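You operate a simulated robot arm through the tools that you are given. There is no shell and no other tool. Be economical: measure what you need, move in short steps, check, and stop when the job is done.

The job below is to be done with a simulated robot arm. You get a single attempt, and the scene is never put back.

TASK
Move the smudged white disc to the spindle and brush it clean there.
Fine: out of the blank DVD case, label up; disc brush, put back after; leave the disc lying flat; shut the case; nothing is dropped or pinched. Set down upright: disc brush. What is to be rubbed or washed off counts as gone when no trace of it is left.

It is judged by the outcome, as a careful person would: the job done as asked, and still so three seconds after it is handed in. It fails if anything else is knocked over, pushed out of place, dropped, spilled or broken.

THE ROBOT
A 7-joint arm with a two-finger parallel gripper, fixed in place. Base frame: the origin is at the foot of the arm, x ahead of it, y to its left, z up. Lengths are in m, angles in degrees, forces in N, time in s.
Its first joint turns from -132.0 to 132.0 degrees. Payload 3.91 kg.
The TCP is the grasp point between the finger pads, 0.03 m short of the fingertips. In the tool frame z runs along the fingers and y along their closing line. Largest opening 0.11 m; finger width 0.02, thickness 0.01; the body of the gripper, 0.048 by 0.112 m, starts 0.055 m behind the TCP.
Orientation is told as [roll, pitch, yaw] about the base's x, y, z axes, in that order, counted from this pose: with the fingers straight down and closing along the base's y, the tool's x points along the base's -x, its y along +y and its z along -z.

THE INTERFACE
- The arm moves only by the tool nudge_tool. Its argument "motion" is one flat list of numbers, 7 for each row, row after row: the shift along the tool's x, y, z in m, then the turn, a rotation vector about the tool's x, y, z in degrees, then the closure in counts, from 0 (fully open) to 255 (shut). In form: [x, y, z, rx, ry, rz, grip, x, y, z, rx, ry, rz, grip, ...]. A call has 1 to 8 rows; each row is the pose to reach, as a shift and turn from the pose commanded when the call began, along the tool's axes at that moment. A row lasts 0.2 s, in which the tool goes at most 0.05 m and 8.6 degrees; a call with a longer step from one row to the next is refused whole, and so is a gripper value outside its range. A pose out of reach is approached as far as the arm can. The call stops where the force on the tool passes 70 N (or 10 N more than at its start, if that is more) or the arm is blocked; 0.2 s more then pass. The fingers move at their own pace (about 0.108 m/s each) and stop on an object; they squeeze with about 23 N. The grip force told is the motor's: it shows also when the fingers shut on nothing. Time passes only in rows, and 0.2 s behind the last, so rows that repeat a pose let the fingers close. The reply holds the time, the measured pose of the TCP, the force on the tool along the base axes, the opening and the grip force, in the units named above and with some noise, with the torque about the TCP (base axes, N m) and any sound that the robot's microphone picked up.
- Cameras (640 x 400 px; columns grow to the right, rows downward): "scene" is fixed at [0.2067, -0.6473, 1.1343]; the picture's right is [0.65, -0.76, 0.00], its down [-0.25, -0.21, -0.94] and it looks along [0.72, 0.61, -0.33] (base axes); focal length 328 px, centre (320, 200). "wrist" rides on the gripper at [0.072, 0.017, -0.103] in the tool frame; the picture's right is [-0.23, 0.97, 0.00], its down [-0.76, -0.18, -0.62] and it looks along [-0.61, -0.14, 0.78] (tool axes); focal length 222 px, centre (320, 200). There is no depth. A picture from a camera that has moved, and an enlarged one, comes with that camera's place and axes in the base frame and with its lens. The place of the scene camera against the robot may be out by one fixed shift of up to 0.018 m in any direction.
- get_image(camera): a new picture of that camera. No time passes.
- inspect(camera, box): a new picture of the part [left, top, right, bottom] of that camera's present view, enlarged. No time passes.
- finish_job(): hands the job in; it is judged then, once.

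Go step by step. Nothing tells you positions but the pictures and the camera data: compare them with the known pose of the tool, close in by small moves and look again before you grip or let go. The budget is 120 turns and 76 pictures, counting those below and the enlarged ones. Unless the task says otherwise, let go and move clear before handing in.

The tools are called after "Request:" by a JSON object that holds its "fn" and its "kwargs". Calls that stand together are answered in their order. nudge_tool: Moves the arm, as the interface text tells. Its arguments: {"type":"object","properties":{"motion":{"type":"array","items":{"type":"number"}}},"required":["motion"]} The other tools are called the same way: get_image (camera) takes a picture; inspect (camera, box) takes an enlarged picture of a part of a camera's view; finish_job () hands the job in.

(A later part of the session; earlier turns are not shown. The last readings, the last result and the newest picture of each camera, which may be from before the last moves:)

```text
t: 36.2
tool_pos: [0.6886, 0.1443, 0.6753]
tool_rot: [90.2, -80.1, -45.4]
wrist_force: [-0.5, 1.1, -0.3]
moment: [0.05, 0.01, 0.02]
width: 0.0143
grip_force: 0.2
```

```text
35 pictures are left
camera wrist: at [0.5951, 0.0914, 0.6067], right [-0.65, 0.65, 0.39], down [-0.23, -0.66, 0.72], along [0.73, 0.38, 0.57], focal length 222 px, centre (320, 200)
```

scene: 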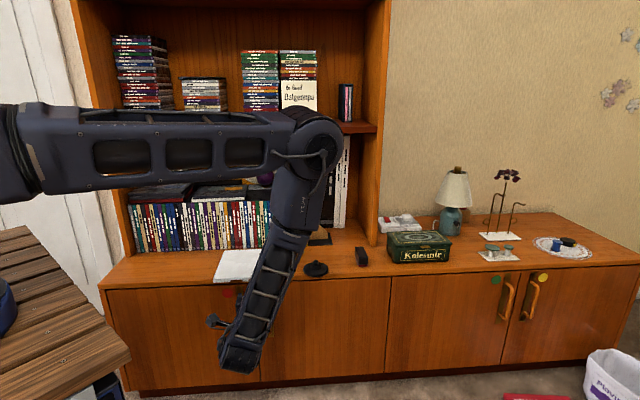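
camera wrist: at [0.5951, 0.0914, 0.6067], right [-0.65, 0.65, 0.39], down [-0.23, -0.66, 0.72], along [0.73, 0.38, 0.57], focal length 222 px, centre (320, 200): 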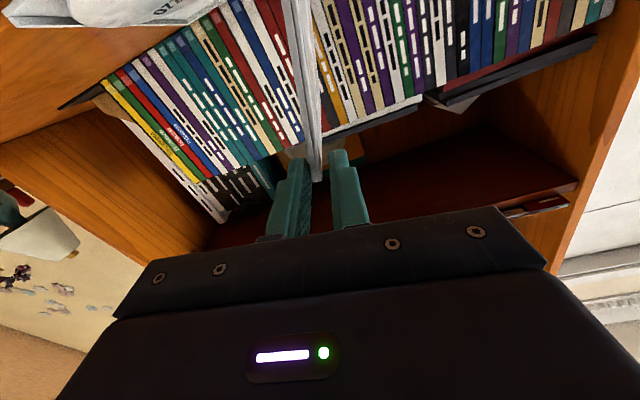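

Lid at 80°. Now with the roll fixed, I carry it past vertical by translation while widening the cage.

Request:
{"fn": "nudge_tool", "kwargs": {"motion": [0.0009, 0.0105, 0, 0, 0, 0, 218, 0.0019, 0.0211, 0, 0, 0, 0, 213, 0.0042, 0.0315, 0, 0, 0, 0, 209, 0.0073, 0.0416, 0, 0, 0, 0, 204, 0.0116, 0.0514, 0, 0, 0, 0, 198, 0.0163, 0.0608, 0, 0, 0, 0, 192, 0.0163, 0.0608, 0, 0, 0, 0, 192]}}

Request:
{"fn": "inspect", "kwargs": {"camera": "wrist", "box": [160, 0, 480, 200]}}

```text
t: 37.8
tool_pos: [0.6445, 0.1893, 0.6683]
tool_rot: [90.3, -80.1, -45.3]
wrist_force: [0.3, -0.3, -0.7]
moment: [0.0, 0.01, -0.03]
width: 0.0272
grip_force: 0.1
```

```text
2.00 times, centred on (320, 100) of wrist
camera zoom: at [0.551, 0.1365, 0.6005], right [-0.65, 0.65, 0.39], down [-0.23, -0.66, 0.72], along [0.73, 0.38, 0.57], focal length 444 px, centre (320, 400)
```

zoom: 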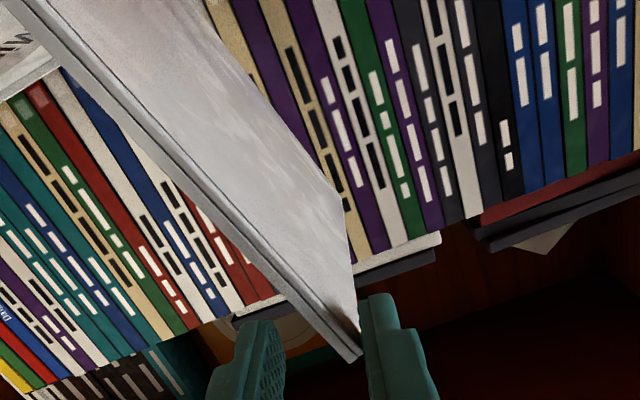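

The lid now leans on the left finger at about 112°. I lower it to the left, widening the fingers as it goes down.

Request:
{"fn": "nudge_tool", "kwargs": {"motion": [0.0168, -0.0046, 0, 0, 0, 0, 185, 0.033, 0.0028, 0, 0, 0, 0, 174, 0.0492, 0.0102, 0, 0, 0, 0, 162, 0.0575, 0.0104, 0, 0, 0, 0, 139, 0.0658, 0.0106, 0, 0, 0, 0, 116, 0.075, 0.008, 0, 0, 0, 0, 87, 0.0839, 0.0053, 0, 0, 0, 0, 58, 0.0839, 0.0053, 0, 0, 0, 0, 58]}}

Request:
{"fn": "get_image", "kwargs": {"camera": "wrist"}}

```text
t: 39.6
tool_pos: [0.6317, 0.2051, 0.5872]
tool_rot: [88.4, -80.0, -43.5]
wrist_force: [0.4, 0.1, 0.5]
moment: [0.0, 0.0, -0.04]
width: 0.0853
grip_force: 0.1
```

```text
33 pictures are left
camera wrist: at [0.5389, 0.1516, 0.5197], right [-0.65, 0.65, 0.39], down [-0.22, -0.66, 0.72], along [0.73, 0.38, 0.57], focal length 222 px, centre (320, 200)
```

wrist: 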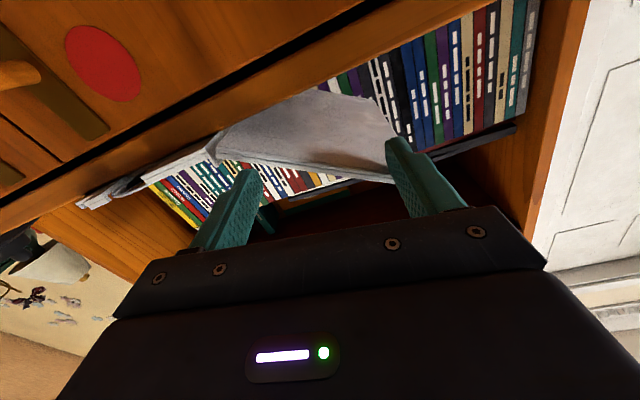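

The lid rests at about 150°. I lower a bit more, then withdraw along the fingers to let it settle flat.

Request:
{"fn": "nudge_tool", "kwargs": {"motion": [0.004, -0.0007, 0, 0, 0, 0, 58, 0.0079, -0.0014, 0, 0, 0, 0, 58, 0.0079, -0.0014, -0.01, 0, 0, 0, 58, 0.0079, -0.0014, -0.02, 0, 0, 0, 58, 0.0079, -0.0014, -0.04, 0, 0, 0, 58, 0.0079, -0.0014, -0.07, 0, 0, 0, 58, 0.0079, -0.0014, -0.1, 0, 0, 0, 58]}}

Request:
{"fn": "inspect", "kwargs": {"camera": "scene", "box": [140, 190, 300, 290]}}

```text
t: 41.2
tool_pos: [0.6413, 0.1846, 0.5798]
tool_rot: [87.6, -79.9, -42.7]
wrist_force: [0.4, 0.9, -0.3]
moment: [0.01, 0.01, 0.01]
width: 0.0851
grip_force: 0.4
out of reach, approached as far as the arm can: row 1, 2, 3, 4, 5, 6, 7
```

```text
4.00 times, centred on (220, 240) of scene
camera zoom: at [0.2067, -0.6473, 1.1343], right [0.65, -0.76, 0.0], down [-0.25, -0.21, -0.94], along [0.72, 0.61, -0.33], focal length 1312 px, centre (720, 40)
```

zoom: 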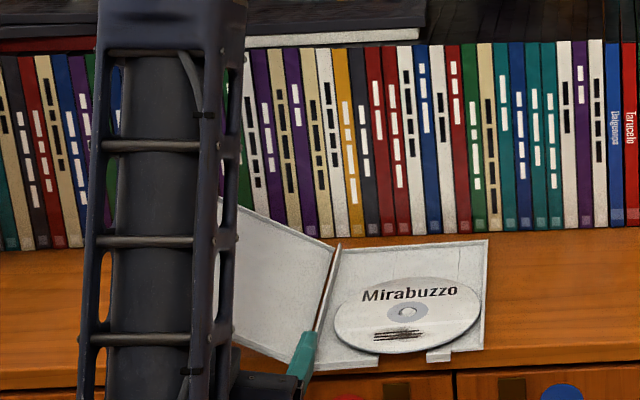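

The lid is open but this pose is at the arm's limit for withdrawing. I try backing off slightly higher with a little less roll.

Request:
{"fn": "nudge_tool", "kwargs": {"motion": [-0.01, 0, -0.01, 0, 0, 3, 58, -0.015, 0, -0.025, 0, 0, 6, 58, -0.02, 0, -0.045, 0, 0, 9, 58]}}

Request:
{"fn": "inspect", "kwargs": {"camera": "scene", "box": [140, 190, 300, 290]}}

```text
t: 42.0
tool_pos: [0.6239, 0.1569, 0.6]
tool_rot: [89.4, -70.9, -44.3]
wrist_force: [-0.6, 0.4, -0.2]
moment: [0.01, 0.01, -0.03]
width: 0.085
grip_force: 0.1
out of reach, approached as far as the arm can: row 2, 3
```

```text
4.00 times, centred on (220, 240) of scene
camera zoom: at [0.2067, -0.6473, 1.1343], right [0.65, -0.76, 0.0], down [-0.25, -0.21, -0.94], along [0.72, 0.61, -0.33], focal length 1312 px, centre (720, 40)
```

zoom: 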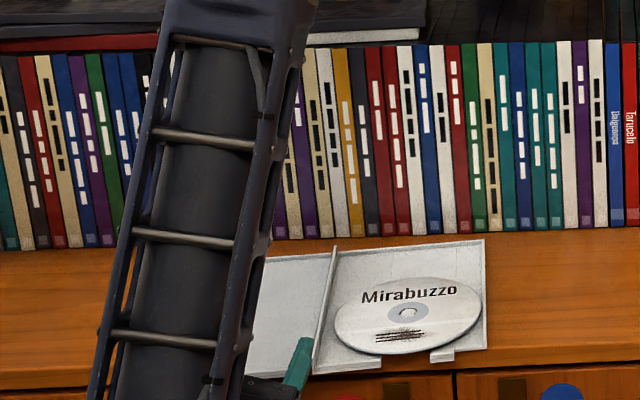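

The lid lies flat open and the disc "Mirabuzzo" with its black scribble is exposed; the case front turned about 4° in the process, which I'll note. I back off and roll upright.

Request:
{"fn": "nudge_tool", "kwargs": {"motion": [-0.03, 0.01, 0, 0, 0, 0, 58, -0.06, 0.02, 0, 0, 0, 0, 58, -0.0946, 0.0326, 0, 0, 0, 0, 58]}}

Request:
{"fn": "nudge_tool", "kwargs": {"motion": [0, 0, 0, 0, 0, 8, 58, 0, 0, -0.02, 0, 0, 16, 58, 0, 0, -0.04, 0, 0, 24, 58, 0, 0, -0.05, 0, 0, 32, 58, 0, 0, -0.05, 0, 0, 40, 58, 0, 0, -0.05, 0, 0, 48, 58, 0, 0, -0.05, 0, 0, 56, 58, 0, 0, -0.05, 0, 0, 64, 58]}}

Request:
{"fn": "get_image", "kwargs": {"camera": "scene"}}

```text
t: 42.8
tool_pos: [0.6239, 0.1573, 0.7021]
tool_rot: [90.1, -71.1, -45.3]
wrist_force: [-0.5, 0.6, -0.5]
moment: [-0.03, -0.03, 0.02]
width: 0.0852
grip_force: 0.0
```

```text
t: 44.6
tool_pos: [0.5875, 0.1211, 0.7026]
tool_rot: [90.1, -6.9, -45.0]
wrist_force: [0.2, 0.4, -0.1]
moment: [0.0, 0.0, -0.02]
width: 0.0848
grip_force: 0.1
```

```text
30 pictures are left
```

scene: 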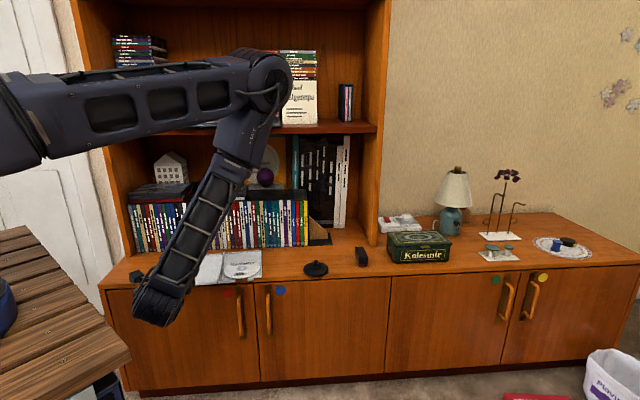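

Next I bring the tool in front of the disc's middle notch to measure it.

Request:
{"fn": "nudge_tool", "kwargs": {"motion": [-0.03, -0.03, 0, 0, 0, 3.5, 120, -0.06, -0.06, 0, 0, 0, 7, 185, -0.0895, -0.0916, 0, 0, 0, 7, 185, -0.0895, -0.0916, 0, 0, 0, 7, 185]}}

Request:
{"fn": "get_image", "kwargs": {"camera": "wrist"}}

Request:
{"fn": "inspect", "kwargs": {"camera": "scene", "box": [180, 235, 276, 295]}}

```text
t: 45.6
tool_pos: [0.658, 0.0515, 0.6212]
tool_rot: [89.9, -0.1, -45.1]
wrist_force: [0.2, -0.5, -1.0]
moment: [0.0, -0.02, 0.0]
width: 0.0303
grip_force: 0.0
```

```text
29 pictures are left
camera wrist: at [0.5354, 0.0287, 0.6377], right [0.16, -0.16, 0.97], down [0.1, -0.98, -0.18], along [0.98, 0.12, -0.14], focal length 222 px, centre (320, 200)
```

wrist: 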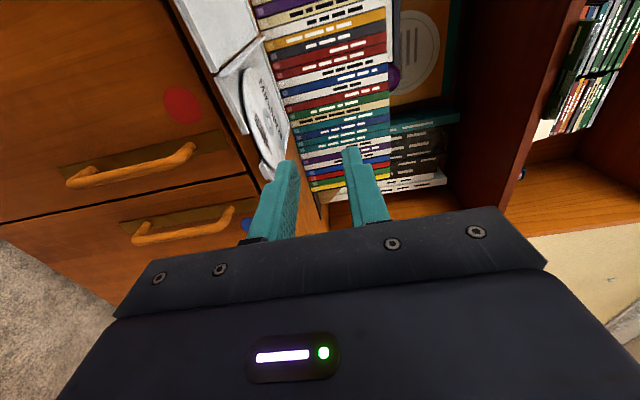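

```text
6.67 times, centred on (228, 265) of scene
camera zoom: at [0.2067, -0.6473, 1.1343], right [0.65, -0.76, 0.0], down [-0.25, -0.21, -0.94], along [0.72, 0.61, -0.33], focal length 2186 px, centre (933, -233)
```

zoom: 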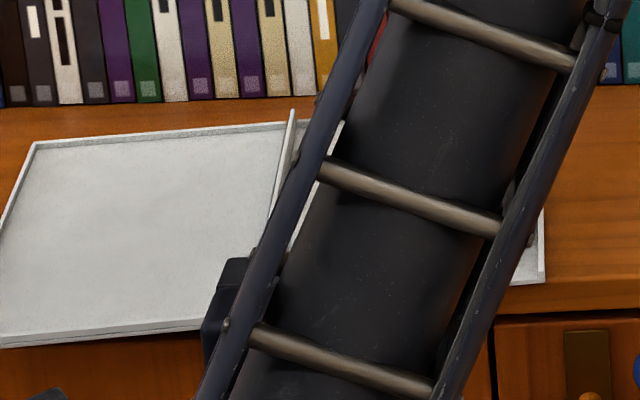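

Request:
{"fn": "inspect", "kwargs": {"camera": "wrist", "box": [190, 50, 318, 190]}}

```text
2.86 times, centred on (254, 120) of wrist
camera zoom: at [0.5354, 0.0287, 0.6377], right [0.16, -0.16, 0.97], down [0.1, -0.98, -0.18], along [0.98, 0.12, -0.14], focal length 635 px, centre (509, 429)
```

zoom: 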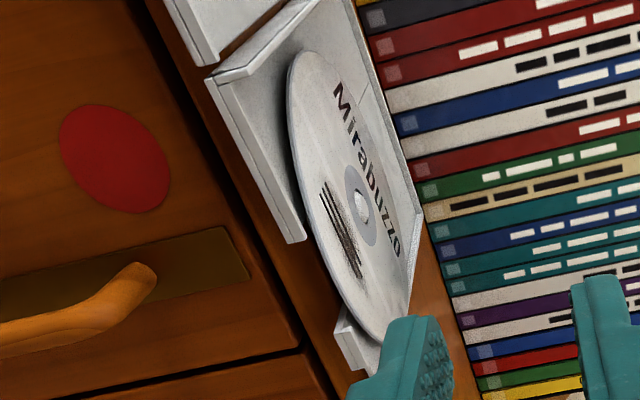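

Disc centre is near n≈0.675–0.685, t≈-0.44, z≈0.553, its front rim showing in the notch. I lower in front of the notch to see the fit up close.

Request:
{"fn": "nudge_tool", "kwargs": {"motion": [-0.005, -0.035, 0, 0, 0, 0, 208, -0.011, -0.067, 0, 0, 0, 0, 208, -0.011, -0.067, 0.03, 0, 0, 0, 208, -0.011, -0.067, 0.05, 0, 0, 0, 208, -0.011, -0.067, 0.05, 0, 0, 0, 208]}}

Request:
{"fn": "inspect", "kwargs": {"camera": "wrist", "box": [230, 30, 390, 180]}}

```text
t: 46.8
tool_pos: [0.701, 0.0791, 0.5547]
tool_rot: [90.0, 0.0, -45.1]
wrist_force: [0.3, 0.3, -0.1]
moment: [0.02, 0.03, 0.04]
width: 0.02
grip_force: 0.2
```

```text
2.67 times, centred on (310, 105) of wrist
camera zoom: at [0.5786, 0.0567, 0.5711], right [0.16, -0.16, 0.97], down [0.1, -0.98, -0.18], along [0.98, 0.12, -0.14], focal length 592 px, centre (347, 453)
```

zoom: 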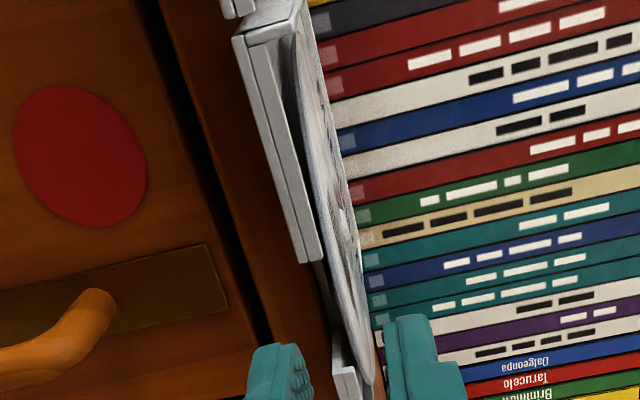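

The notch spans t≈-0.462..-0.426. I center on it, slide the fingers around the disc's rim, and check before gripping.

Request:
{"fn": "nudge_tool", "kwargs": {"motion": [-0.004, 0, 0.015, 0, 0, 0, 208, -0.004, 0, 0.03, 0, 0, 0, 208, -0.004, 0, 0.0385, 0, 0, 0, 208, -0.004, 0, 0.0385, 0, 0, 0, 208]}}

Request:
{"fn": "inspect", "kwargs": {"camera": "wrist", "box": [256, 80, 384, 180]}}

```text
t: 47.8
tool_pos: [0.7325, 0.1033, 0.5549]
tool_rot: [90.0, -0.1, -45.2]
wrist_force: [-0.9, -0.8, -0.1]
moment: [0.0, 0.01, 0.01]
width: 0.0203
grip_force: 0.0
```

```text
4.00 times, centred on (320, 130) of wrist
camera zoom: at [0.609, 0.0815, 0.5719], right [0.16, -0.16, 0.97], down [0.1, -0.98, -0.18], along [0.98, 0.12, -0.14], focal length 888 px, centre (320, 480)
```

zoom: 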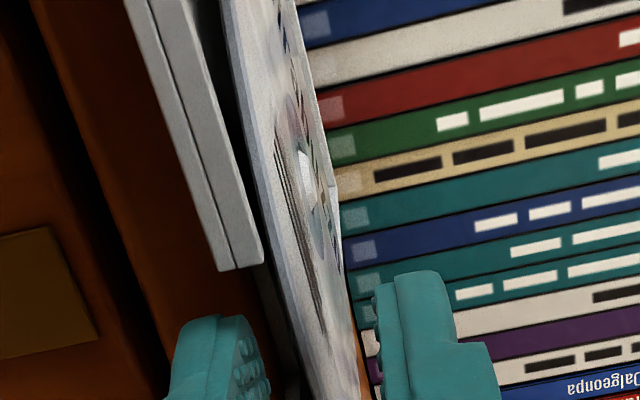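

The disc's rim lies about 4 mm below mid-gap, so I lower 4 mm and then close.

Request:
{"fn": "nudge_tool", "kwargs": {"motion": [0, -0.002, 0, 0, 0, 0, 208, 0, -0.004, 0, 0, 0, 0, 208, 0, -0.004, 0, 0, 0, 0, 230, 0, -0.004, 0, 0, 0, 0, 240, 0, -0.004, 0, 0, 0, 0, 240]}}

Request:
{"fn": "inspect", "kwargs": {"camera": "wrist", "box": [256, 80, 384, 180]}}

```text
t: 49.0
tool_pos: [0.7324, 0.1044, 0.5515]
tool_rot: [90.0, -0.1, -45.1]
wrist_force: [0.2, 0.1, 0.9]
moment: [-0.03, 0.01, -0.02]
width: 0.0064
grip_force: 0.1
```

```text
4.00 times, centred on (320, 130) of wrist
camera zoom: at [0.6081, 0.081, 0.5671], right [0.16, -0.16, 0.97], down [0.1, -0.98, -0.18], along [0.98, 0.12, -0.14], focal length 888 px, centre (320, 480)
```

zoom: 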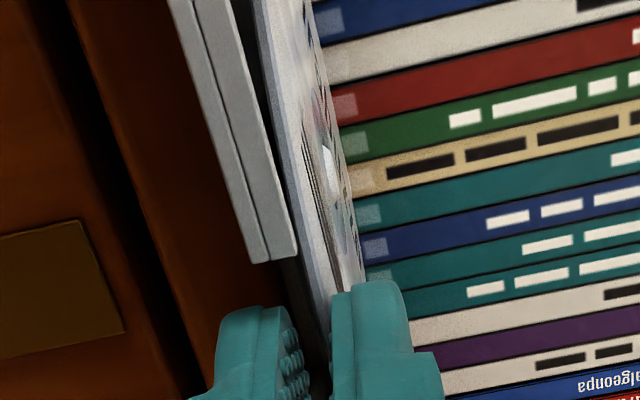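

The rim is still between the fingers; I close fully and check the grip.

Request:
{"fn": "nudge_tool", "kwargs": {"motion": [0, 0, 0, 0, 0, 0, 250, 0, 0, 0, 0, 0, 0, 255, 0, 0, 0, 0, 0, 0, 255, 0, 0, 0, 0, 0, 0, 255]}}

Request:
{"fn": "inspect", "kwargs": {"camera": "wrist", "box": [256, 80, 384, 180]}}

```text
t: 50.0
tool_pos: [0.7324, 0.1029, 0.5502]
tool_rot: [90.1, -0.1, -45.1]
wrist_force: [1.3, 0.0, 2.5]
moment: [0.12, -0.12, 0.03]
width: 0.001
grip_force: 23.1
```

```text
4.00 times, centred on (320, 130) of wrist
camera zoom: at [0.6081, 0.0811, 0.5672], right [0.16, -0.16, 0.97], down [0.1, -0.98, -0.18], along [0.98, 0.12, -0.14], focal length 888 px, centre (320, 480)
```

zoom: 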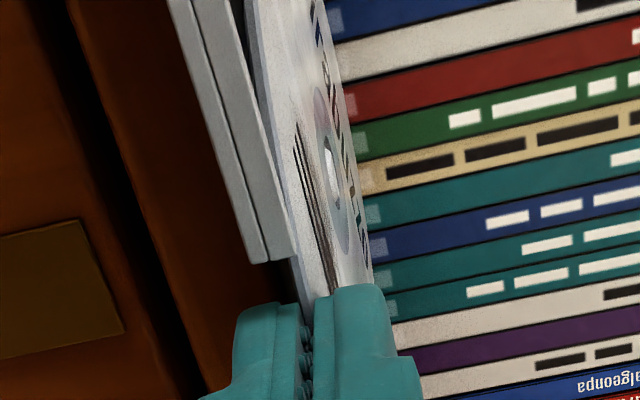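

Gripped (force 2.5 N, width 1 mm). I lift slowly.

Request:
{"fn": "nudge_tool", "kwargs": {"motion": [0, 0.004, 0, 0, 0, 0, 255, 0, 0.01, 0, 0, 0, 0, 255, 0, 0.02, 0, 0, 0, 0, 255, 0, 0.035, 0, 0, 0, 0, 255, 0, 0.05, 0, 0, 0, 0, 255]}}

Request:
{"fn": "get_image", "kwargs": {"camera": "wrist"}}

```text
t: 51.2
tool_pos: [0.7317, 0.1039, 0.6022]
tool_rot: [90.1, -0.1, -45.1]
wrist_force: [0.1, -0.6, -0.3]
moment: [-0.02, 0.01, 0.0]
width: 0.0011
grip_force: 22.5
```

```text
22 pictures are left
camera wrist: at [0.6081, 0.0814, 0.6181], right [0.16, -0.16, 0.97], down [0.1, -0.98, -0.18], along [0.98, 0.12, -0.14], focal length 222 px, centre (320, 200)
```

wrist: 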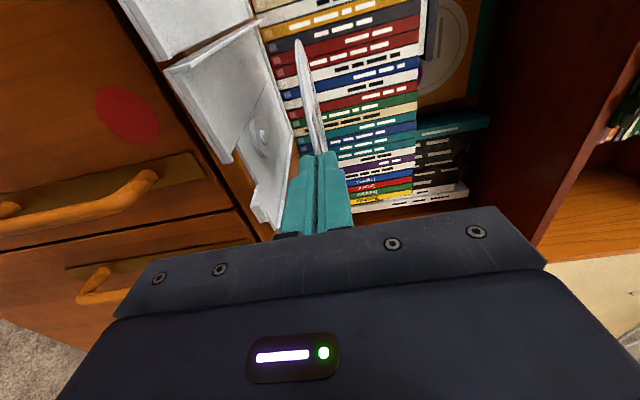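

The disc is out and level. One closer look gives the hole's position relative to the fingers.

Request:
{"fn": "inspect", "kwargs": {"camera": "wrist", "box": [230, 20, 390, 160]}}

Request:
{"fn": "inspect", "kwargs": {"camera": "scene", "box": [200, 215, 376, 325]}}

```text
2.86 times, centred on (310, 90) of wrist
camera zoom: at [0.6081, 0.0814, 0.6181], right [0.16, -0.16, 0.97], down [0.1, -0.98, -0.18], along [0.98, 0.12, -0.14], focal length 635 px, centre (349, 514)
```

zoom: 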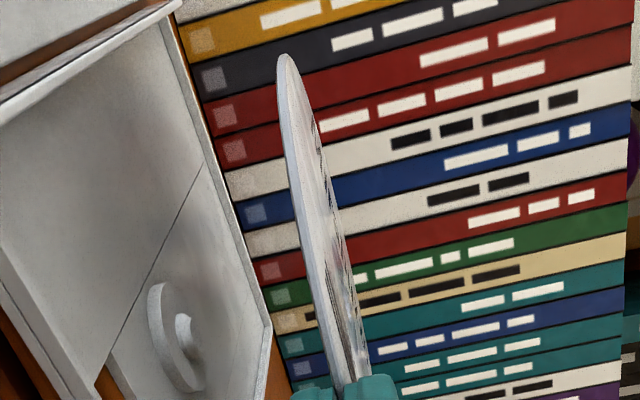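

```text
3.64 times, centred on (288, 270) of scene
camera zoom: at [0.2067, -0.6473, 1.1343], right [0.65, -0.76, 0.0], down [-0.25, -0.21, -0.94], along [0.72, 0.61, -0.33], focal length 1193 px, centre (436, -54)
```

zoom: 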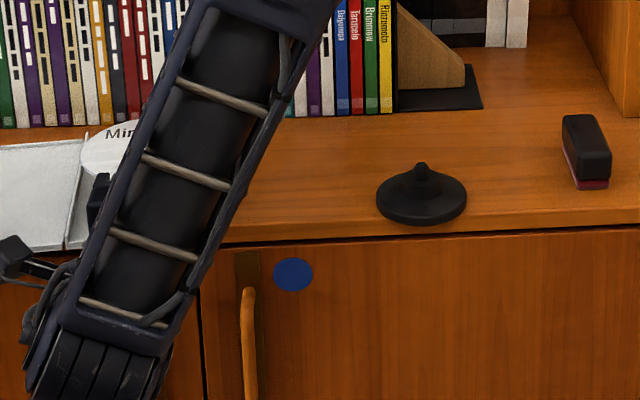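

The disc's center is about 8.2 cm ahead and 0.8 cm left of the TCP. I raise it and carry it right to a spot where the wrist camera can fix the spindle precisely.

Request:
{"fn": "nudge_tool", "kwargs": {"motion": [0, 0.03, 0, 0, 0, 0, 255, 0, 0.06, -0.015, 0, 0, 0, 255, -0.04, 0.06, -0.035, 0, 0, 0, 255, -0.08, 0.06, -0.055, 0, 0, 0, 255, -0.12, 0.06, -0.071, 0, 0, 0, 255, -0.16, 0.06, -0.071, 0, 0, 0, 255, -0.195, 0.06, -0.071, 0, 0, 0, 255, -0.195, 0.06, -0.071, 0, 0, 0, 255]}}

Request:
{"fn": "inspect", "kwargs": {"camera": "wrist", "box": [200, 20, 400, 210]}}

```text
t: 53.0
tool_pos: [0.819, -0.0837, 0.6604]
tool_rot: [89.9, -0.1, -45.1]
wrist_force: [-0.3, -0.8, 0.2]
moment: [0.0, -0.01, -0.01]
width: 0.001
grip_force: 22.9
```

```text
2.11 times, centred on (300, 115) of wrist
camera zoom: at [0.6956, -0.1059, 0.6771], right [0.16, -0.16, 0.97], down [0.1, -0.98, -0.18], along [0.98, 0.12, -0.14], focal length 468 px, centre (362, 379)
```

zoom: 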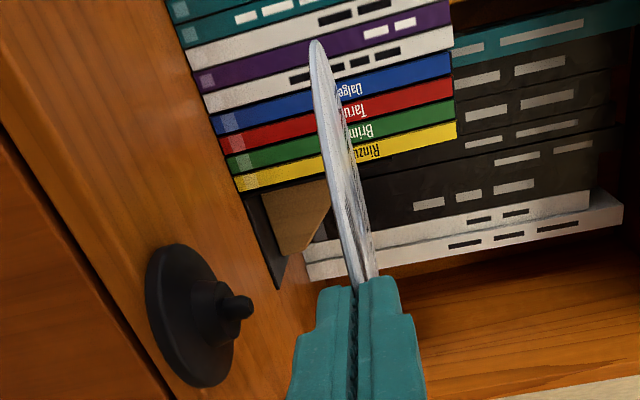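

Pin axis is at about n=0.6515, t=-0.683, tip z≈0.582. I check from the scene camera how the disc's hole sits relative to it.

Request:
{"fn": "inspect", "kwargs": {"camera": "scene", "box": [264, 200, 376, 290]}}

```text
4.44 times, centred on (320, 245) of scene
camera zoom: at [0.2067, -0.6473, 1.1343], right [0.65, -0.76, 0.0], down [-0.25, -0.21, -0.94], along [0.72, 0.61, -0.33], focal length 1458 px, centre (320, 0)
```

zoom: 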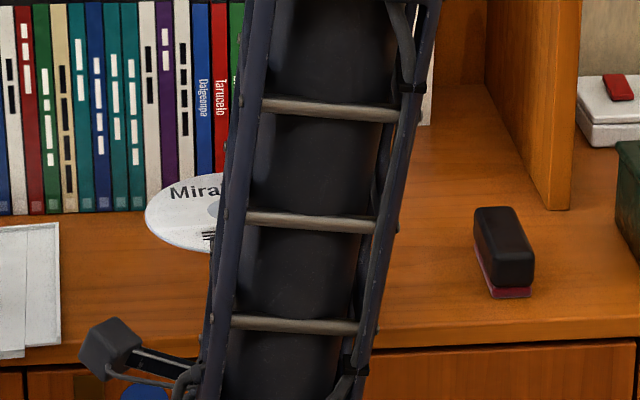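

Estimates agree on an offset of about (0.081, 0.008), so I move over the pin and lower until the pin should show through the hole.

Request:
{"fn": "nudge_tool", "kwargs": {"motion": [-0.026, 0, 0.025, 0, 0, 0, 255, -0.0526, 0, 0.0506, 0, 0, 0, 255, -0.0526, -0.03, 0.0506, 0, 0, 0, 255, -0.0526, -0.06, 0.0506, 0, 0, 0, 255, -0.0526, -0.07, 0.0506, 0, 0, 0, 255, -0.0526, -0.077, 0.0506, 0, 0, 0, 255, -0.0526, -0.082, 0.0506, 0, 0, 0, 255]}}

Request:
{"fn": "inspect", "kwargs": {"camera": "wrist", "box": [250, 30, 410, 190]}}

```text
t: 54.6
tool_pos: [0.8921, -0.0864, 0.5783]
tool_rot: [90.1, -0.1, -44.9]
wrist_force: [-0.4, 2.3, 1.6]
moment: [0.11, -0.05, 0.19]
width: 0.0012
grip_force: 22.8
```

```text
2.50 times, centred on (330, 110) of wrist
camera zoom: at [0.7682, -0.1087, 0.5961], right [0.16, -0.16, 0.97], down [0.1, -0.98, -0.18], along [0.98, 0.12, -0.14], focal length 555 px, centre (295, 425)
```

zoom: 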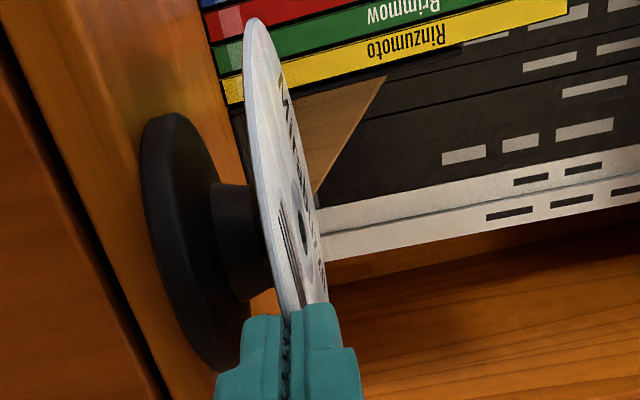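

The pin touches the hole's edge; the measured side force says the disc should go left and slightly forward. I shift by 2 mm and re-read.

Request:
{"fn": "nudge_tool", "kwargs": {"motion": [0.002, 0.0, 0.001, 0, 0, 0, 255, 0.002, 0, 0.001, 0, 0, 0, 255]}}

```text
t: 55.2
tool_pos: [0.8903, -0.0832, 0.5799]
tool_rot: [90.1, -0.1, -45.1]
wrist_force: [-1.2, 0.6, -0.5]
moment: [0.01, 0.03, 0.03]
width: 0.0011
grip_force: 22.6
```

Request:
{"fn": "nudge_tool", "kwargs": {"motion": [0, -0.002, 0, 0, 0, 0, 255, 0, -0.004, 0, 0, 0, 0, 255, 0, -0.004, 0, 0, 0, 0, 255]}}

```text
t: 56.0
tool_pos: [0.8905, -0.0843, 0.5761]
tool_rot: [90.0, -0.1, -45.1]
wrist_force: [-2.3, -2.4, 0.3]
moment: [0.07, -0.02, 0.08]
width: 0.0012
grip_force: 23.5
```

Request:
{"fn": "nudge_tool", "kwargs": {"motion": [0.0005, 0.0, -0.002, 0, 0, 0, 255, 0.0005, -0.001, -0.002, 0, 0, 0, 255, 0.0005, -0.001, -0.002, 0, 0, 0, 255]}}

```text
t: 56.8
tool_pos: [0.8896, -0.085, 0.5756]
tool_rot: [90.1, -0.1, -45.0]
wrist_force: [3.4, 0.5, 0.4]
moment: [0.08, 0.0, -0.16]
width: 0.0008
grip_force: 22.9
```

Request:
{"fn": "nudge_tool", "kwargs": {"motion": [-0.001, 0.0, 0.001, 0, 0, 0, 255, -0.001, -0.002, 0.001, 0, 0, 0, 255, -0.001, -0.002, 0.001, 0, 0, 0, 255]}}

Request:
{"fn": "inspect", "kwargs": {"camera": "wrist", "box": [262, 70, 358, 166]}}

```text
t: 57.6
tool_pos: [0.8918, -0.0853, 0.5739]
tool_rot: [90.1, -0.1, -45.1]
wrist_force: [-2.4, 1.2, 1.6]
moment: [0.03, -0.01, 0.27]
width: 0.0009
grip_force: 22.7
```

```text
4.17 times, centred on (310, 118) of wrist
camera zoom: at [0.7676, -0.1081, 0.5895], right [0.16, -0.16, 0.97], down [0.1, -0.98, -0.18], along [0.98, 0.12, -0.14], focal length 926 px, centre (362, 542)
```

zoom: 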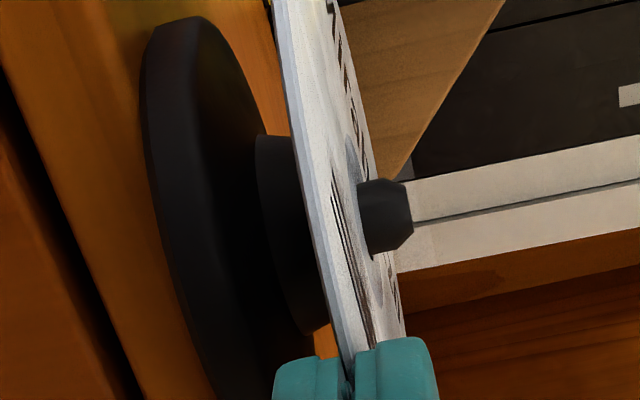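

The pin is through the hole. I centre slightly and lower onto the shoulder.

Request:
{"fn": "nudge_tool", "kwargs": {"motion": [0.0007, -0.001, 0, 0, 0, 0, 255, 0.0007, -0.002, 0, 0, 0, 0, 255, 0.0007, -0.003, 0, 0, 0, 0, 255, 0.0007, -0.003, 0, 0, 0, 0, 255]}}

```text
t: 58.6
tool_pos: [0.8911, -0.0845, 0.5696]
tool_rot: [90.0, -0.1, -45.1]
wrist_force: [1.0, -2.8, 1.8]
moment: [0.11, -0.07, -0.12]
width: 0.001
grip_force: 22.9
```

Request:
{"fn": "nudge_tool", "kwargs": {"motion": [-0.0003, -0.001, 0, 0, 0, 0, 255, -0.0003, -0.002, 0, 0, 0, 0, 255, -0.0003, -0.002, 0, 0, 0, 0, 255]}}

```text
t: 59.4
tool_pos: [0.8905, -0.0847, 0.5685]
tool_rot: [90.1, -0.1, -45.2]
wrist_force: [1.0, -0.5, 3.8]
moment: [0.19, -0.16, -0.11]
width: 0.0011
grip_force: 22.6
```

It now rests on the shoulder (vertical force rising). I release gently and withdraw.

Request:
{"fn": "nudge_tool", "kwargs": {"motion": [0, 0.0015, 0, 0, 0, 0, 255, 0, 0.0015, 0, 0, 0, 0, 235, 0, 0.0015, 0, 0, 0, 0, 208, 0, 0.0015, 0, 0, 0, 0, 208, 0, 0.0015, -0.03, 0, 0, 0, 208, 0, 0.0015, -0.06, 0, 0, 0, 208]}}

Request:
{"fn": "get_image", "kwargs": {"camera": "wrist"}}

```text
t: 60.8
tool_pos: [0.8476, -0.1272, 0.5694]
tool_rot: [90.1, 0.0, -45.1]
wrist_force: [0.0, 0.4, -0.4]
moment: [0.02, 0.02, 0.01]
width: 0.0204
grip_force: 0.0
```

```text
15 pictures are left
camera wrist: at [0.7246, -0.1496, 0.5864], right [0.16, -0.16, 0.97], down [0.1, -0.98, -0.18], along [0.98, 0.12, -0.14], focal length 222 px, centre (320, 200)
```

wrist: 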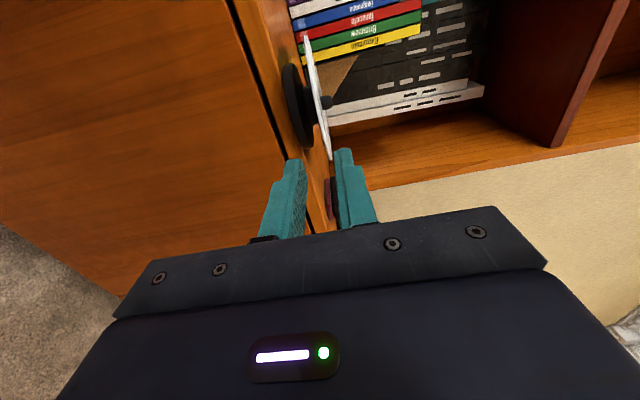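

The disc sits on the spindle. Now for the brush (front face near n≈0.664, t≈-0.846, long axis along n). I'll grip its sides from the front with the camera on top, so I move clear and roll +90°.

Request:
{"fn": "nudge_tool", "kwargs": {"motion": [0, 0.0, -0.02, 0, 0, 0, 120, -0.03, 0.04, -0.03, 0, 0, 0, 100, -0.07, 0.08, -0.03, 0, 0, 8, 100, -0.1, 0.12, -0.03, 0, 0, 16, 100, -0.12, 0.12, -0.03, 0, 0, 24, 100, -0.14, 0.12, -0.03, 0, 0, 32, 100, -0.15, 0.12, -0.03, 0, 0, 40, 100, -0.154, 0.12, -0.03, 0, 0, 48, 100]}}

Request:
{"fn": "nudge_tool", "kwargs": {"motion": [0, 0, 0, 0, 0, 8, 100, 0, 0, 0, 0, 0, 16, 100, 0, 0, 0, 0, 0, 24, 100, 0, 0, 0, 0, 0, 32, 100, 0, 0, 0, 0, 0, 40, 100, 0, 0, 0, 0, 0, 42, 100]}}

Request:
{"fn": "get_image", "kwargs": {"camera": "wrist"}}

```text
refused: row 2 steps farther than a row can; nothing moved
```

```text
t: 62.2
tool_pos: [0.849, -0.1272, 0.5693]
tool_rot: [90.1, 42.0, -45.0]
wrist_force: [-0.3, 0.0, 1.2]
moment: [0.0, -0.03, -0.03]
width: 0.0668
grip_force: 0.0
```

```text
14 pictures are left
camera wrist: at [0.746, -0.1713, 0.6299], right [0.58, -0.58, 0.57], down [-0.13, -0.76, -0.64], along [0.81, 0.3, -0.51], focal length 222 px, centre (320, 200)
```

wrist: 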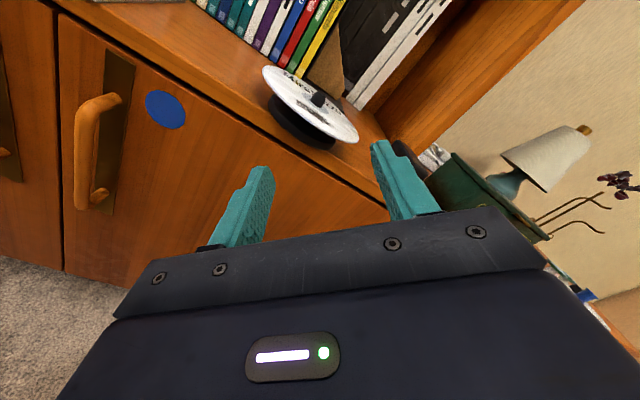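

That rolled 42° without touching anything. I finish the roll while moving up and right.

Request:
{"fn": "nudge_tool", "kwargs": {"motion": [0, 0.0, -0.02, 0, 0, 8, 100, -0.002, 0.03, -0.03, 0, 0, 16, 100, -0.004, 0.065, -0.03, 0, 0, 24, 100, -0.006, 0.1, -0.03, 0, 0, 32, 100, -0.0074, 0.125, -0.03, 0, 0, 40, 100, -0.0074, 0.141, -0.03, 0, 0, 48, 100, -0.0074, 0.141, -0.03, 0, 0, 48, 100]}}

Request:
{"fn": "get_image", "kwargs": {"camera": "wrist"}}

```text
t: 63.8
tool_pos: [0.8981, -0.2207, 0.6697]
tool_rot: [150.0, 89.9, 14.9]
wrist_force: [-0.1, -1.1, -0.5]
moment: [0.02, 0.0, 0.03]
width: 0.0668
grip_force: 0.0
```

```text
13 pictures are left
camera wrist: at [0.8374, -0.3067, 0.7415], right [0.69, -0.69, -0.23], down [-0.57, -0.31, -0.76], along [0.45, 0.65, -0.61], focal length 222 px, centre (320, 200)
```

wrist: 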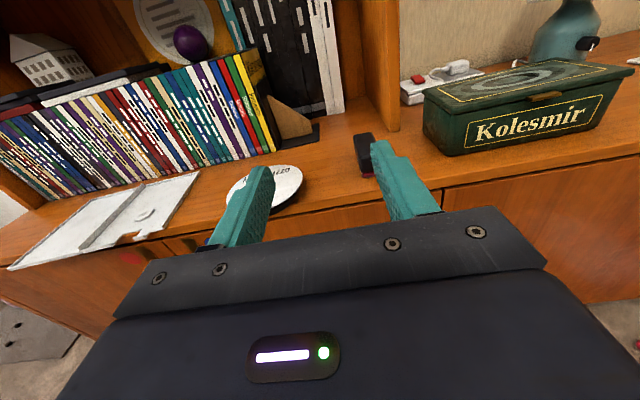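

Request:
{"fn": "inspect", "kwargs": {"camera": "wrist", "box": [220, 110, 420, 220]}}

```text
3.20 times, centred on (320, 165) of wrist
camera zoom: at [0.8374, -0.3067, 0.7415], right [0.69, -0.69, -0.23], down [-0.57, -0.31, -0.76], along [0.45, 0.65, -0.61], focal length 711 px, centre (320, 312)
```

zoom: 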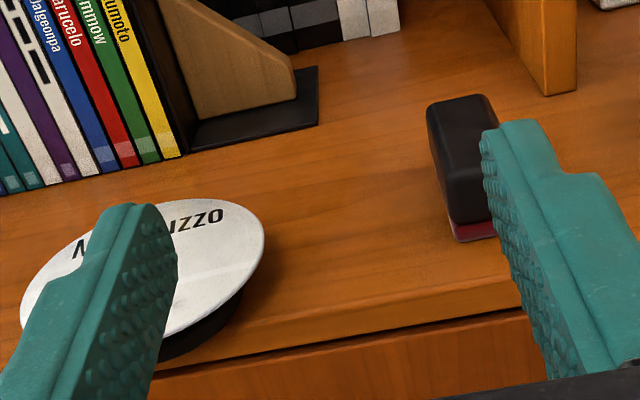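

Brush: sides at r≈0.8305–0.864 (centre t=-0.847), front n≈0.66, back n≈0.74, top z≈0.577. I line up in front of it at handle height.

Request:
{"fn": "nudge_tool", "kwargs": {"motion": [-0.035, 0.02, 0, 0, 0, 0, 100, -0.07, 0.04, 0.015, 0, 0, 0, 100, -0.1067, 0.056, 0.03, 0, 0, 0, 100, -0.1067, 0.056, 0.065, 0, 0, 0, 100, -0.1067, 0.056, 0.095, 0, 0, 0, 100, -0.1067, 0.056, 0.095, 0, 0, 0, 100]}}

```text
t: 65.2
tool_pos: [1.0041, -0.1924, 0.5593]
tool_rot: [115.6, 90.0, -19.5]
wrist_force: [-1.2, 0.8, -1.1]
moment: [-0.02, 0.01, 0.03]
width: 0.0671
grip_force: 0.1
```

Request:
{"fn": "nudge_tool", "kwargs": {"motion": [0.003, 0.001, 0.03, 0, 0, 0, 100, 0.003, 0.001, 0.06, 0, 0, 0, 100, 0.003, 0.001, 0.086, 0, 0, 0, 100, 0.003, 0.001, 0.086, 0, 0, 0, 100]}}

Request:
{"fn": "inspect", "kwargs": {"camera": "wrist", "box": [200, 60, 440, 210]}}

```text
t: 66.2
tool_pos: [1.0675, -0.1336, 0.5671]
tool_rot: [110.2, 89.9, -25.0]
wrist_force: [-0.6, -0.2, 0.4]
moment: [0.03, -0.01, 0.03]
width: 0.0669
grip_force: 0.0
```

```text
2.67 times, centred on (320, 135) of wrist
camera zoom: at [1.0068, -0.2191, 0.6383], right [0.69, -0.69, -0.23], down [-0.57, -0.31, -0.76], along [0.45, 0.65, -0.61], focal length 592 px, centre (320, 373)
```

zoom: 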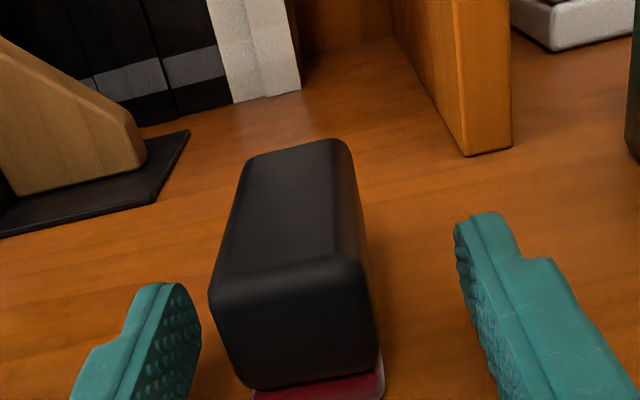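

The brush sits about 8 mm left of the gripper's center; I correct and close.

Request:
{"fn": "nudge_tool", "kwargs": {"motion": [-0.002, -0.008, 0, 0, 0, 0, 100, -0.002, -0.008, 0, 0, 0, 0, 130, -0.002, -0.008, 0, 0, 0, 0, 165, -0.002, -0.008, 0, 0, 0, 0, 200, -0.002, -0.008, 0, 0, 0, 0, 230, -0.002, -0.008, 0, 0, 0, 0, 230]}}

Request:
{"fn": "inspect", "kwargs": {"camera": "wrist", "box": [200, 60, 440, 210]}}

```text
t: 67.6
tool_pos: [1.0614, -0.1273, 0.565]
tool_rot: [117.2, 89.9, -18.0]
wrist_force: [-0.3, 0.1, 0.4]
moment: [0.05, -0.04, 0.05]
width: 0.0336
grip_force: 22.5
```

```text
2.67 times, centred on (320, 135) of wrist
camera zoom: at [1.0012, -0.2131, 0.6365], right [0.69, -0.69, -0.23], down [-0.57, -0.31, -0.76], along [0.45, 0.65, -0.61], focal length 592 px, centre (320, 373)
```

zoom: 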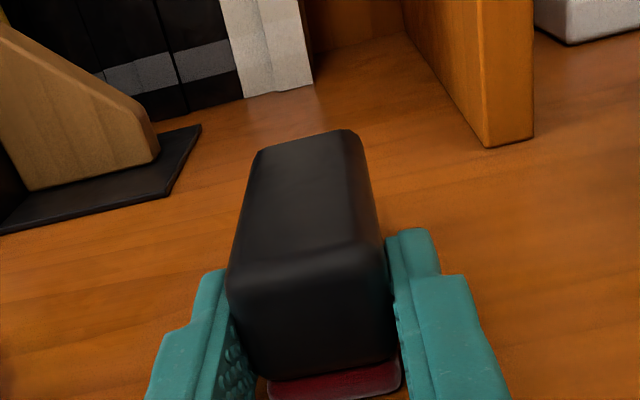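

Brush gripped; its put-back TCP is n=0.6605, r=0.8405, z=0.565. I lift it and carry it above the front half of the disc, where the scribble is.

Request:
{"fn": "nudge_tool", "kwargs": {"motion": [0.02, 0, 0, 0, 0, 0, 230, 0.06, 0, 0, 0, 0, 0, 230, 0.065, 0, -0.04, 0, 0, 0, 230, 0.065, -0.03, -0.07, 0, 0, 0, 230, 0.065, -0.07, -0.1, 0, 0, 0, 230, 0.065, -0.115, -0.105, 0, 0, 0, 230, 0.065, -0.1585, -0.105, 0, 0, 0, 230, 0.065, -0.1585, -0.105, 0, 0, 0, 230]}}

Request:
{"fn": "get_image", "kwargs": {"camera": "wrist"}}

```text
t: 69.4
tool_pos: [0.8737, -0.0862, 0.6295]
tool_rot: [111.4, 89.9, -23.6]
wrist_force: [0.8, -0.3, -0.1]
moment: [-0.01, 0.03, -0.01]
width: 0.0335
grip_force: 22.6
```

```text
9 pictures are left
camera wrist: at [0.8125, -0.1724, 0.702], right [0.69, -0.69, -0.23], down [-0.57, -0.31, -0.76], along [0.46, 0.65, -0.61], focal length 222 px, centre (320, 200)
```

wrist: 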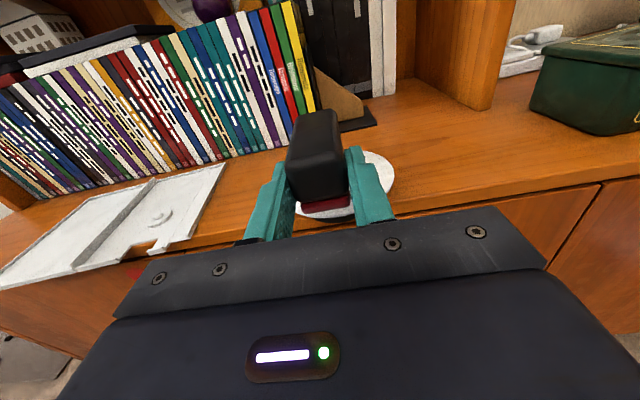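

I lower onto the disc gently, watching the force.

Request:
{"fn": "nudge_tool", "kwargs": {"motion": [-0.02, 0, 0, 0, 0, 0, 230, -0.035, 0, 0, 0, 0, 0, 230, -0.04, 0, 0, 0, 0, 0, 230, -0.042, 0, 0, 0, 0, 0, 230, -0.042, 0, 0, 0, 0, 0, 230]}}

```text
t: 70.6
tool_pos: [0.8742, -0.0877, 0.5871]
tool_rot: [126.5, 89.9, -8.5]
wrist_force: [0.9, -0.5, 8.4]
moment: [0.51, -0.51, 0.0]
width: 0.0335
grip_force: 23.2
```

Contact at 8 N; I ease off a millimetre and make radial strokes across the scribble.

Request:
{"fn": "nudge_tool", "kwargs": {"motion": [0.001, 0, 0, 0, 0, 0, 230, 0.001, 0, -0.012, 0, 0, 0, 230, 0.001, 0, -0.024, 0, 0, 0, 230, 0.001, 0, -0.036, 0, 0, 0, 230, 0.001, 0, -0.024, 0, 0, 0, 230, 0.001, 0, -0.012, 0, 0, 0, 230, 0.001, 0, 0, 0, 0, 0, 230]}}

Request:
{"fn": "nudge_tool", "kwargs": {"motion": [0, 0.01, -0.0, 0, 0, 0, 230, 0, 0.01, -0.012, 0, 0, 0, 230, 0, 0.01, -0.024, 0, 0, 0, 230, 0, 0.01, -0.036, 0, 0, 0, 230, 0, -0.012, -0.036, 0, 0, 0, 230, 0, -0.012, -0.024, 0, 0, 0, 230, 0, -0.012, -0.012, 0, 0, 0, 230, 0, -0.012, 0, 0, 0, 0, 230]}}

Request:
{"fn": "nudge_tool", "kwargs": {"motion": [0.02, 0, 0, 0, 0, 0, 230, 0.05, 0, -0.03, 0, 0, 0, 230, 0.05, 0, -0.07, 0, 0, 0, 230, 0.05, 0, -0.09, 0, 0, 0, 230]}}

Request:
{"fn": "inspect", "kwargs": {"camera": "wrist", "box": [220, 60, 420, 210]}}

```text
t: 72.2
tool_pos: [0.874, -0.0888, 0.5867]
tool_rot: [130.7, 89.9, -4.5]
wrist_force: [-0.8, 0.4, 2.2]
moment: [0.09, -0.09, 0.02]
width: 0.0333
grip_force: 22.8
```

```text
t: 74.0
tool_pos: [0.8662, -0.0808, 0.5879]
tool_rot: [102.7, 90.0, -32.3]
wrist_force: [1.0, -0.1, -0.4]
moment: [-0.02, 0.01, 0.0]
width: 0.0333
grip_force: 23.4
```

```text
t: 75.0
tool_pos: [0.8015, -0.1435, 0.6374]
tool_rot: [132.1, 89.8, -3.1]
wrist_force: [0.5, -0.5, -0.6]
moment: [-0.02, -0.03, 0.02]
width: 0.0334
grip_force: 22.9
```

```text
2.67 times, centred on (320, 135) of wrist
camera zoom: at [0.7407, -0.2293, 0.7097], right [0.69, -0.69, -0.23], down [-0.56, -0.31, -0.76], along [0.46, 0.65, -0.61], focal length 592 px, centre (320, 373)
```

zoom: 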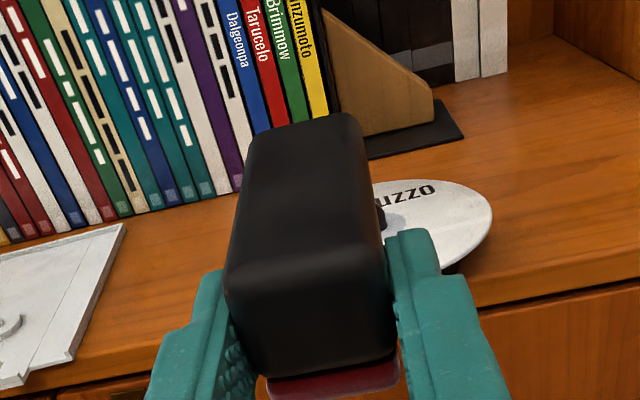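

The disc is still seated; forces were light in later strokes. I repeat the strokes with a bit more pressure before looking.

Request:
{"fn": "nudge_tool", "kwargs": {"motion": [0, 0.002, 0.04, 0, 0, 0, 230, 0, 0.004, 0.08, 0, 0, 0, 230, -0.01, 0.004, 0.0915, 0, 0, 0, 230, -0.04, 0.004, 0.0915, 0, 0, 0, 230, -0.0515, 0.004, 0.0915, 0, 0, 0, 230, -0.0515, 0.004, 0.0915, 0, 0, 0, 230]}}

Request:
{"fn": "nudge_tool", "kwargs": {"motion": [-0.001, 0, -0.01, 0, 0, 0, 230, -0.001, 0, -0.02, 0, 0, 0, 230, -0.001, 0, -0.02, 0, 0, 0, 230]}}

```text
t: 76.4
tool_pos: [0.8716, -0.0832, 0.5875]
tool_rot: [132.9, 89.8, -2.1]
wrist_force: [-0.1, -0.4, 8.1]
moment: [0.5, -0.55, 0.04]
width: 0.0335
grip_force: 22.9
```

```text
t: 77.2
tool_pos: [0.8572, -0.0959, 0.5841]
tool_rot: [112.8, 89.9, -22.3]
wrist_force: [-1.1, -0.7, -0.3]
moment: [-0.01, -0.02, 0.01]
width: 0.0336
grip_force: 23.2
```

Contact at the scribble itself is feather-light since the disc can tip. I lift, sidestep right, and look at what remains.

Request:
{"fn": "nudge_tool", "kwargs": {"motion": [0.02, 0, 0, 0, 0, 0, 230, 0.05, 0, -0.02, 0, 0, 0, 230, 0.05, 0.04, -0.03, 0, 0, 0, 230, 0.05, 0.08, -0.03, 0, 0, 0, 230, 0.05, 0.1, -0.03, 0, 0, 0, 230, 0.05, 0.1, -0.03, 0, 0, 0, 230]}}

Request:
{"fn": "inspect", "kwargs": {"camera": "wrist", "box": [140, 80, 340, 220]}}

```text
t: 78.6
tool_pos: [0.9055, -0.1864, 0.6359]
tool_rot: [116.4, 90.0, -18.7]
wrist_force: [-0.2, 0.4, -0.9]
moment: [-0.04, -0.01, 0.02]
width: 0.0333
grip_force: 23.4
```

```text
2.86 times, centred on (240, 150) of wrist
camera zoom: at [0.8455, -0.2722, 0.7072], right [0.69, -0.69, -0.23], down [-0.57, -0.31, -0.76], along [0.45, 0.65, -0.61], focal length 635 px, centre (549, 343)
```

zoom: 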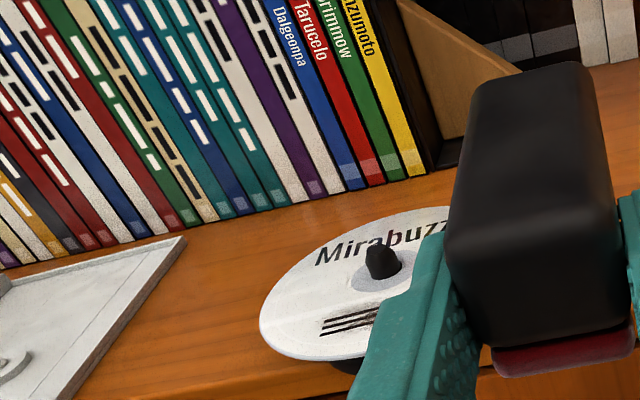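

The scribble is thinner but still there (n≈0.612–0.63, r≈0.657–0.70). I go back and press more firmly with short radial strokes at several positions, where the shoulder supports the disc.

Request:
{"fn": "nudge_tool", "kwargs": {"motion": [0, -0.04, 0.01, 0, 0, 0, 230, 0, -0.08, 0.03, 0, 0, 0, 230, 0, -0.107, 0.0475, 0, 0, 0, 230, -0.03, -0.107, 0.0475, 0, 0, 0, 230, -0.05, -0.107, 0.0475, 0, 0, 0, 230, -0.051, -0.107, 0.041, 0, 0, 0, 230, -0.051, -0.107, 0.0475, 0, 0, 0, 230, -0.051, -0.107, 0.041, 0, 0, 0, 230]}}

Request:
{"fn": "nudge_tool", "kwargs": {"motion": [0, 0, 0.0065, 0, 0, 0, 230, 0, 0, 0, 0, 0, 0, 230, 0, 0.008, 0.0, 0, 0, 0, 230, 0, 0.008, 0.0065, 0, 0, 0, 230, 0, 0.008, 0, 0, 0, 0, 230, 0, 0.008, 0.0065, 0, 0, 0, 230, 0, 0.008, 0, 0, 0, 0, 230, 0, 0.008, 0.0065, 0, 0, 0, 230]}}

Request:
{"fn": "nudge_tool", "kwargs": {"motion": [0, 0.01, -0.0065, 0, 0, 0, 230, 0, 0.01, 0, 0, 0, 0, 230, 0, 0.01, -0.0065, 0, 0, 0, 230, 0, 0.01, 0, 0, 0, 0, 230, 0, 0.02, -0.0065, 0, 0, 0, 230, 0, 0.02, 0, 0, 0, 0, 230, 0, 0.02, -0.0065, 0, 0, 0, 230, 0, 0.02, 0, 0, 0, 0, 230]}}

```text
t: 80.4
tool_pos: [0.8573, -0.0818, 0.5823]
tool_rot: [99.2, 89.8, -35.9]
wrist_force: [0.7, -1.1, 1.2]
moment: [0.07, -0.09, 0.01]
width: 0.0336
grip_force: 22.7
```

```text
t: 82.2
tool_pos: [0.8681, -0.0844, 0.5837]
tool_rot: [112.3, 89.9, -22.8]
wrist_force: [-3.3, -2.7, 6.1]
moment: [0.25, -0.34, 0.0]
width: 0.0338
grip_force: 22.4
```

```text
t: 84.0
tool_pos: [0.8834, -0.098, 0.5846]
tool_rot: [125.2, 89.9, -9.9]
wrist_force: [-1.4, -1.7, 4.2]
moment: [0.32, -0.21, 0.05]
width: 0.0334
grip_force: 23.0
```

Solid contact now. I add longer pulls that follow the disc down slightly, at three lateral positions.

Request:
{"fn": "nudge_tool", "kwargs": {"motion": [-0.002, 0, -0.01, 0, 0, 0, 230, -0.005, 0, -0.02, 0, 0, 0, 230, -0.006, 0, -0.03, 0, 0, 0, 230, -0.002, -0.006, -0.01, 0, 0, 0, 230, 0, -0.012, 0, 0, 0, 0, 230, -0.002, -0.012, -0.01, 0, 0, 0, 230, -0.005, -0.012, -0.02, 0, 0, 0, 230, -0.006, -0.012, -0.03, 0, 0, 0, 230]}}

Request:
{"fn": "nudge_tool", "kwargs": {"motion": [0.004, -0.006, 0.02, 0, 0, 0, 230, 0.006, -0.012, 0.03, 0, 0, 0, 230, 0.004, -0.012, 0.02, 0, 0, 0, 230, 0.001, -0.012, 0.01, 0, 0, 0, 230, 0, -0.012, 0, 0, 0, 0, 230, 0.001, -0.006, 0.01, 0, 0, 0, 230, 0.004, 0.002, 0.02, 0, 0, 0, 230, 0.006, 0.006, 0.03, 0, 0, 0, 230]}}

Request:
{"fn": "nudge_tool", "kwargs": {"motion": [0.02, 0, -0.005, 0, 0, 0, 230, 0.05, 0.02, -0.03, 0, 0, 0, 230, 0.05, 0.06, -0.05, 0, 0, 0, 230, 0.05, 0.1, -0.05, 0, 0, 0, 230, 0.05, 0.13, -0.05, 0, 0, 0, 230, 0.05, 0.13, -0.05, 0, 0, 0, 230]}}

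Request:
{"fn": "inspect", "kwargs": {"camera": "wrist", "box": [110, 80, 310, 220]}}

```text
t: 85.8
tool_pos: [0.852, -0.1122, 0.5774]
tool_rot: [129.4, 89.9, -5.5]
wrist_force: [-0.4, 0.0, -0.7]
moment: [-0.01, 0.01, -0.02]
width: 0.0335
grip_force: 23.3
```

```text
t: 87.6
tool_pos: [0.8767, -0.0953, 0.5834]
tool_rot: [137.7, 89.8, 2.5]
wrist_force: [-0.9, 0.4, 2.3]
moment: [0.12, -0.11, 0.06]
width: 0.0337
grip_force: 22.8
```

```text
t: 89.0
tool_pos: [0.9338, -0.22, 0.6341]
tool_rot: [117.1, 89.9, -18.2]
wrist_force: [0.7, -0.8, -0.8]
moment: [-0.04, 0.03, 0.03]
width: 0.0332
grip_force: 22.9
```

```text
2.86 times, centred on (210, 150) of wrist
camera zoom: at [0.8739, -0.3054, 0.7066], right [0.69, -0.69, -0.23], down [-0.57, -0.31, -0.76], along [0.45, 0.65, -0.61], focal length 635 px, centre (634, 343)
```

zoom: 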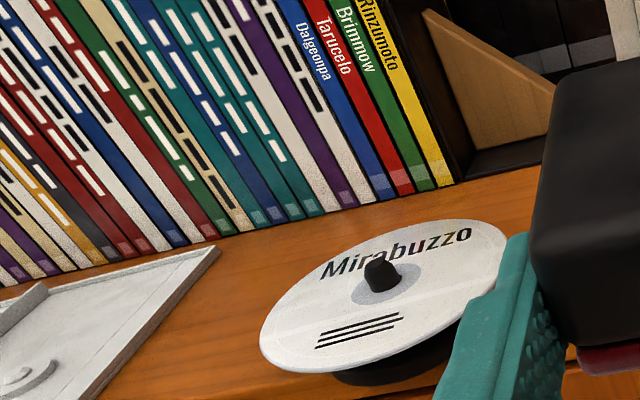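

The scribble is gone—only the crisp printed lines remain. Now I carry the brush back above its place.

Request:
{"fn": "nudge_tool", "kwargs": {"motion": [0, 0.0247, 0.04, 0, 0, 0, 230, -0.01, 0.0247, 0.08, 0, 0, 0, 230, -0.02, 0.0247, 0.12, 0, 0, 0, 230, -0.03, 0.0247, 0.1558, 0, 0, 0, 230, -0.05, 0.0247, 0.1558, 0, 0, 0, 230, -0.06, 0.0247, 0.1558, 0, 0, 0, 230, -0.064, 0.0247, 0.1558, 0, 0, 0, 230, -0.064, 0.0247, 0.1558, 0, 0, 0, 230]}}

```text
t: 90.8
tool_pos: [1.0637, -0.1293, 0.5707]
tool_rot: [119.5, 89.9, -15.7]
wrist_force: [-0.1, -0.6, -0.9]
moment: [-0.02, 0.04, 0.03]
width: 0.0335
grip_force: 23.0
```

Request:
{"fn": "nudge_tool", "kwargs": {"motion": [-0.002, -0.002, 0, 0, 0, 0, 230, -0.004, -0.002, 0, 0, 0, 0, 230, -0.005, -0.002, 0, 0, 0, 0, 230, -0.005, -0.002, 0, 0, 0, 0, 230]}}

```text
t: 91.8
tool_pos: [1.0614, -0.1279, 0.5657]
tool_rot: [118.0, 89.8, -17.2]
wrist_force: [0.4, -0.9, -0.7]
moment: [-0.02, 0.03, 0.0]
width: 0.0333
grip_force: 22.5
```

Request:
{"fn": "nudge_tool", "kwargs": {"motion": [-0.001, 0, 0, 0, 0, 0, 230, -0.002, 0, 0, 0, 0, 0, 230, -0.002, 0, 0, 0, 0, 0, 230]}}

```text
t: 92.6
tool_pos: [1.0621, -0.1275, 0.5632]
tool_rot: [123.8, 89.8, -11.2]
wrist_force: [0.9, 0.6, -0.3]
moment: [0.03, 0.05, -0.01]
width: 0.0333
grip_force: 22.5
```

Request:
{"fn": "nudge_tool", "kwargs": {"motion": [-0.001, 0, 0, 0, 0, 0, 230, -0.002, 0, 0, 0, 0, 0, 230, -0.002, 0, 0, 0, 0, 0, 230]}}

```text
t: 93.4
tool_pos: [1.062, -0.1263, 0.563]
tool_rot: [135.4, 89.8, 0.1]
wrist_force: [0.7, -0.7, 18.7]
moment: [-0.02, 0.0, 0.01]
width: 0.0335
grip_force: 23.1
```

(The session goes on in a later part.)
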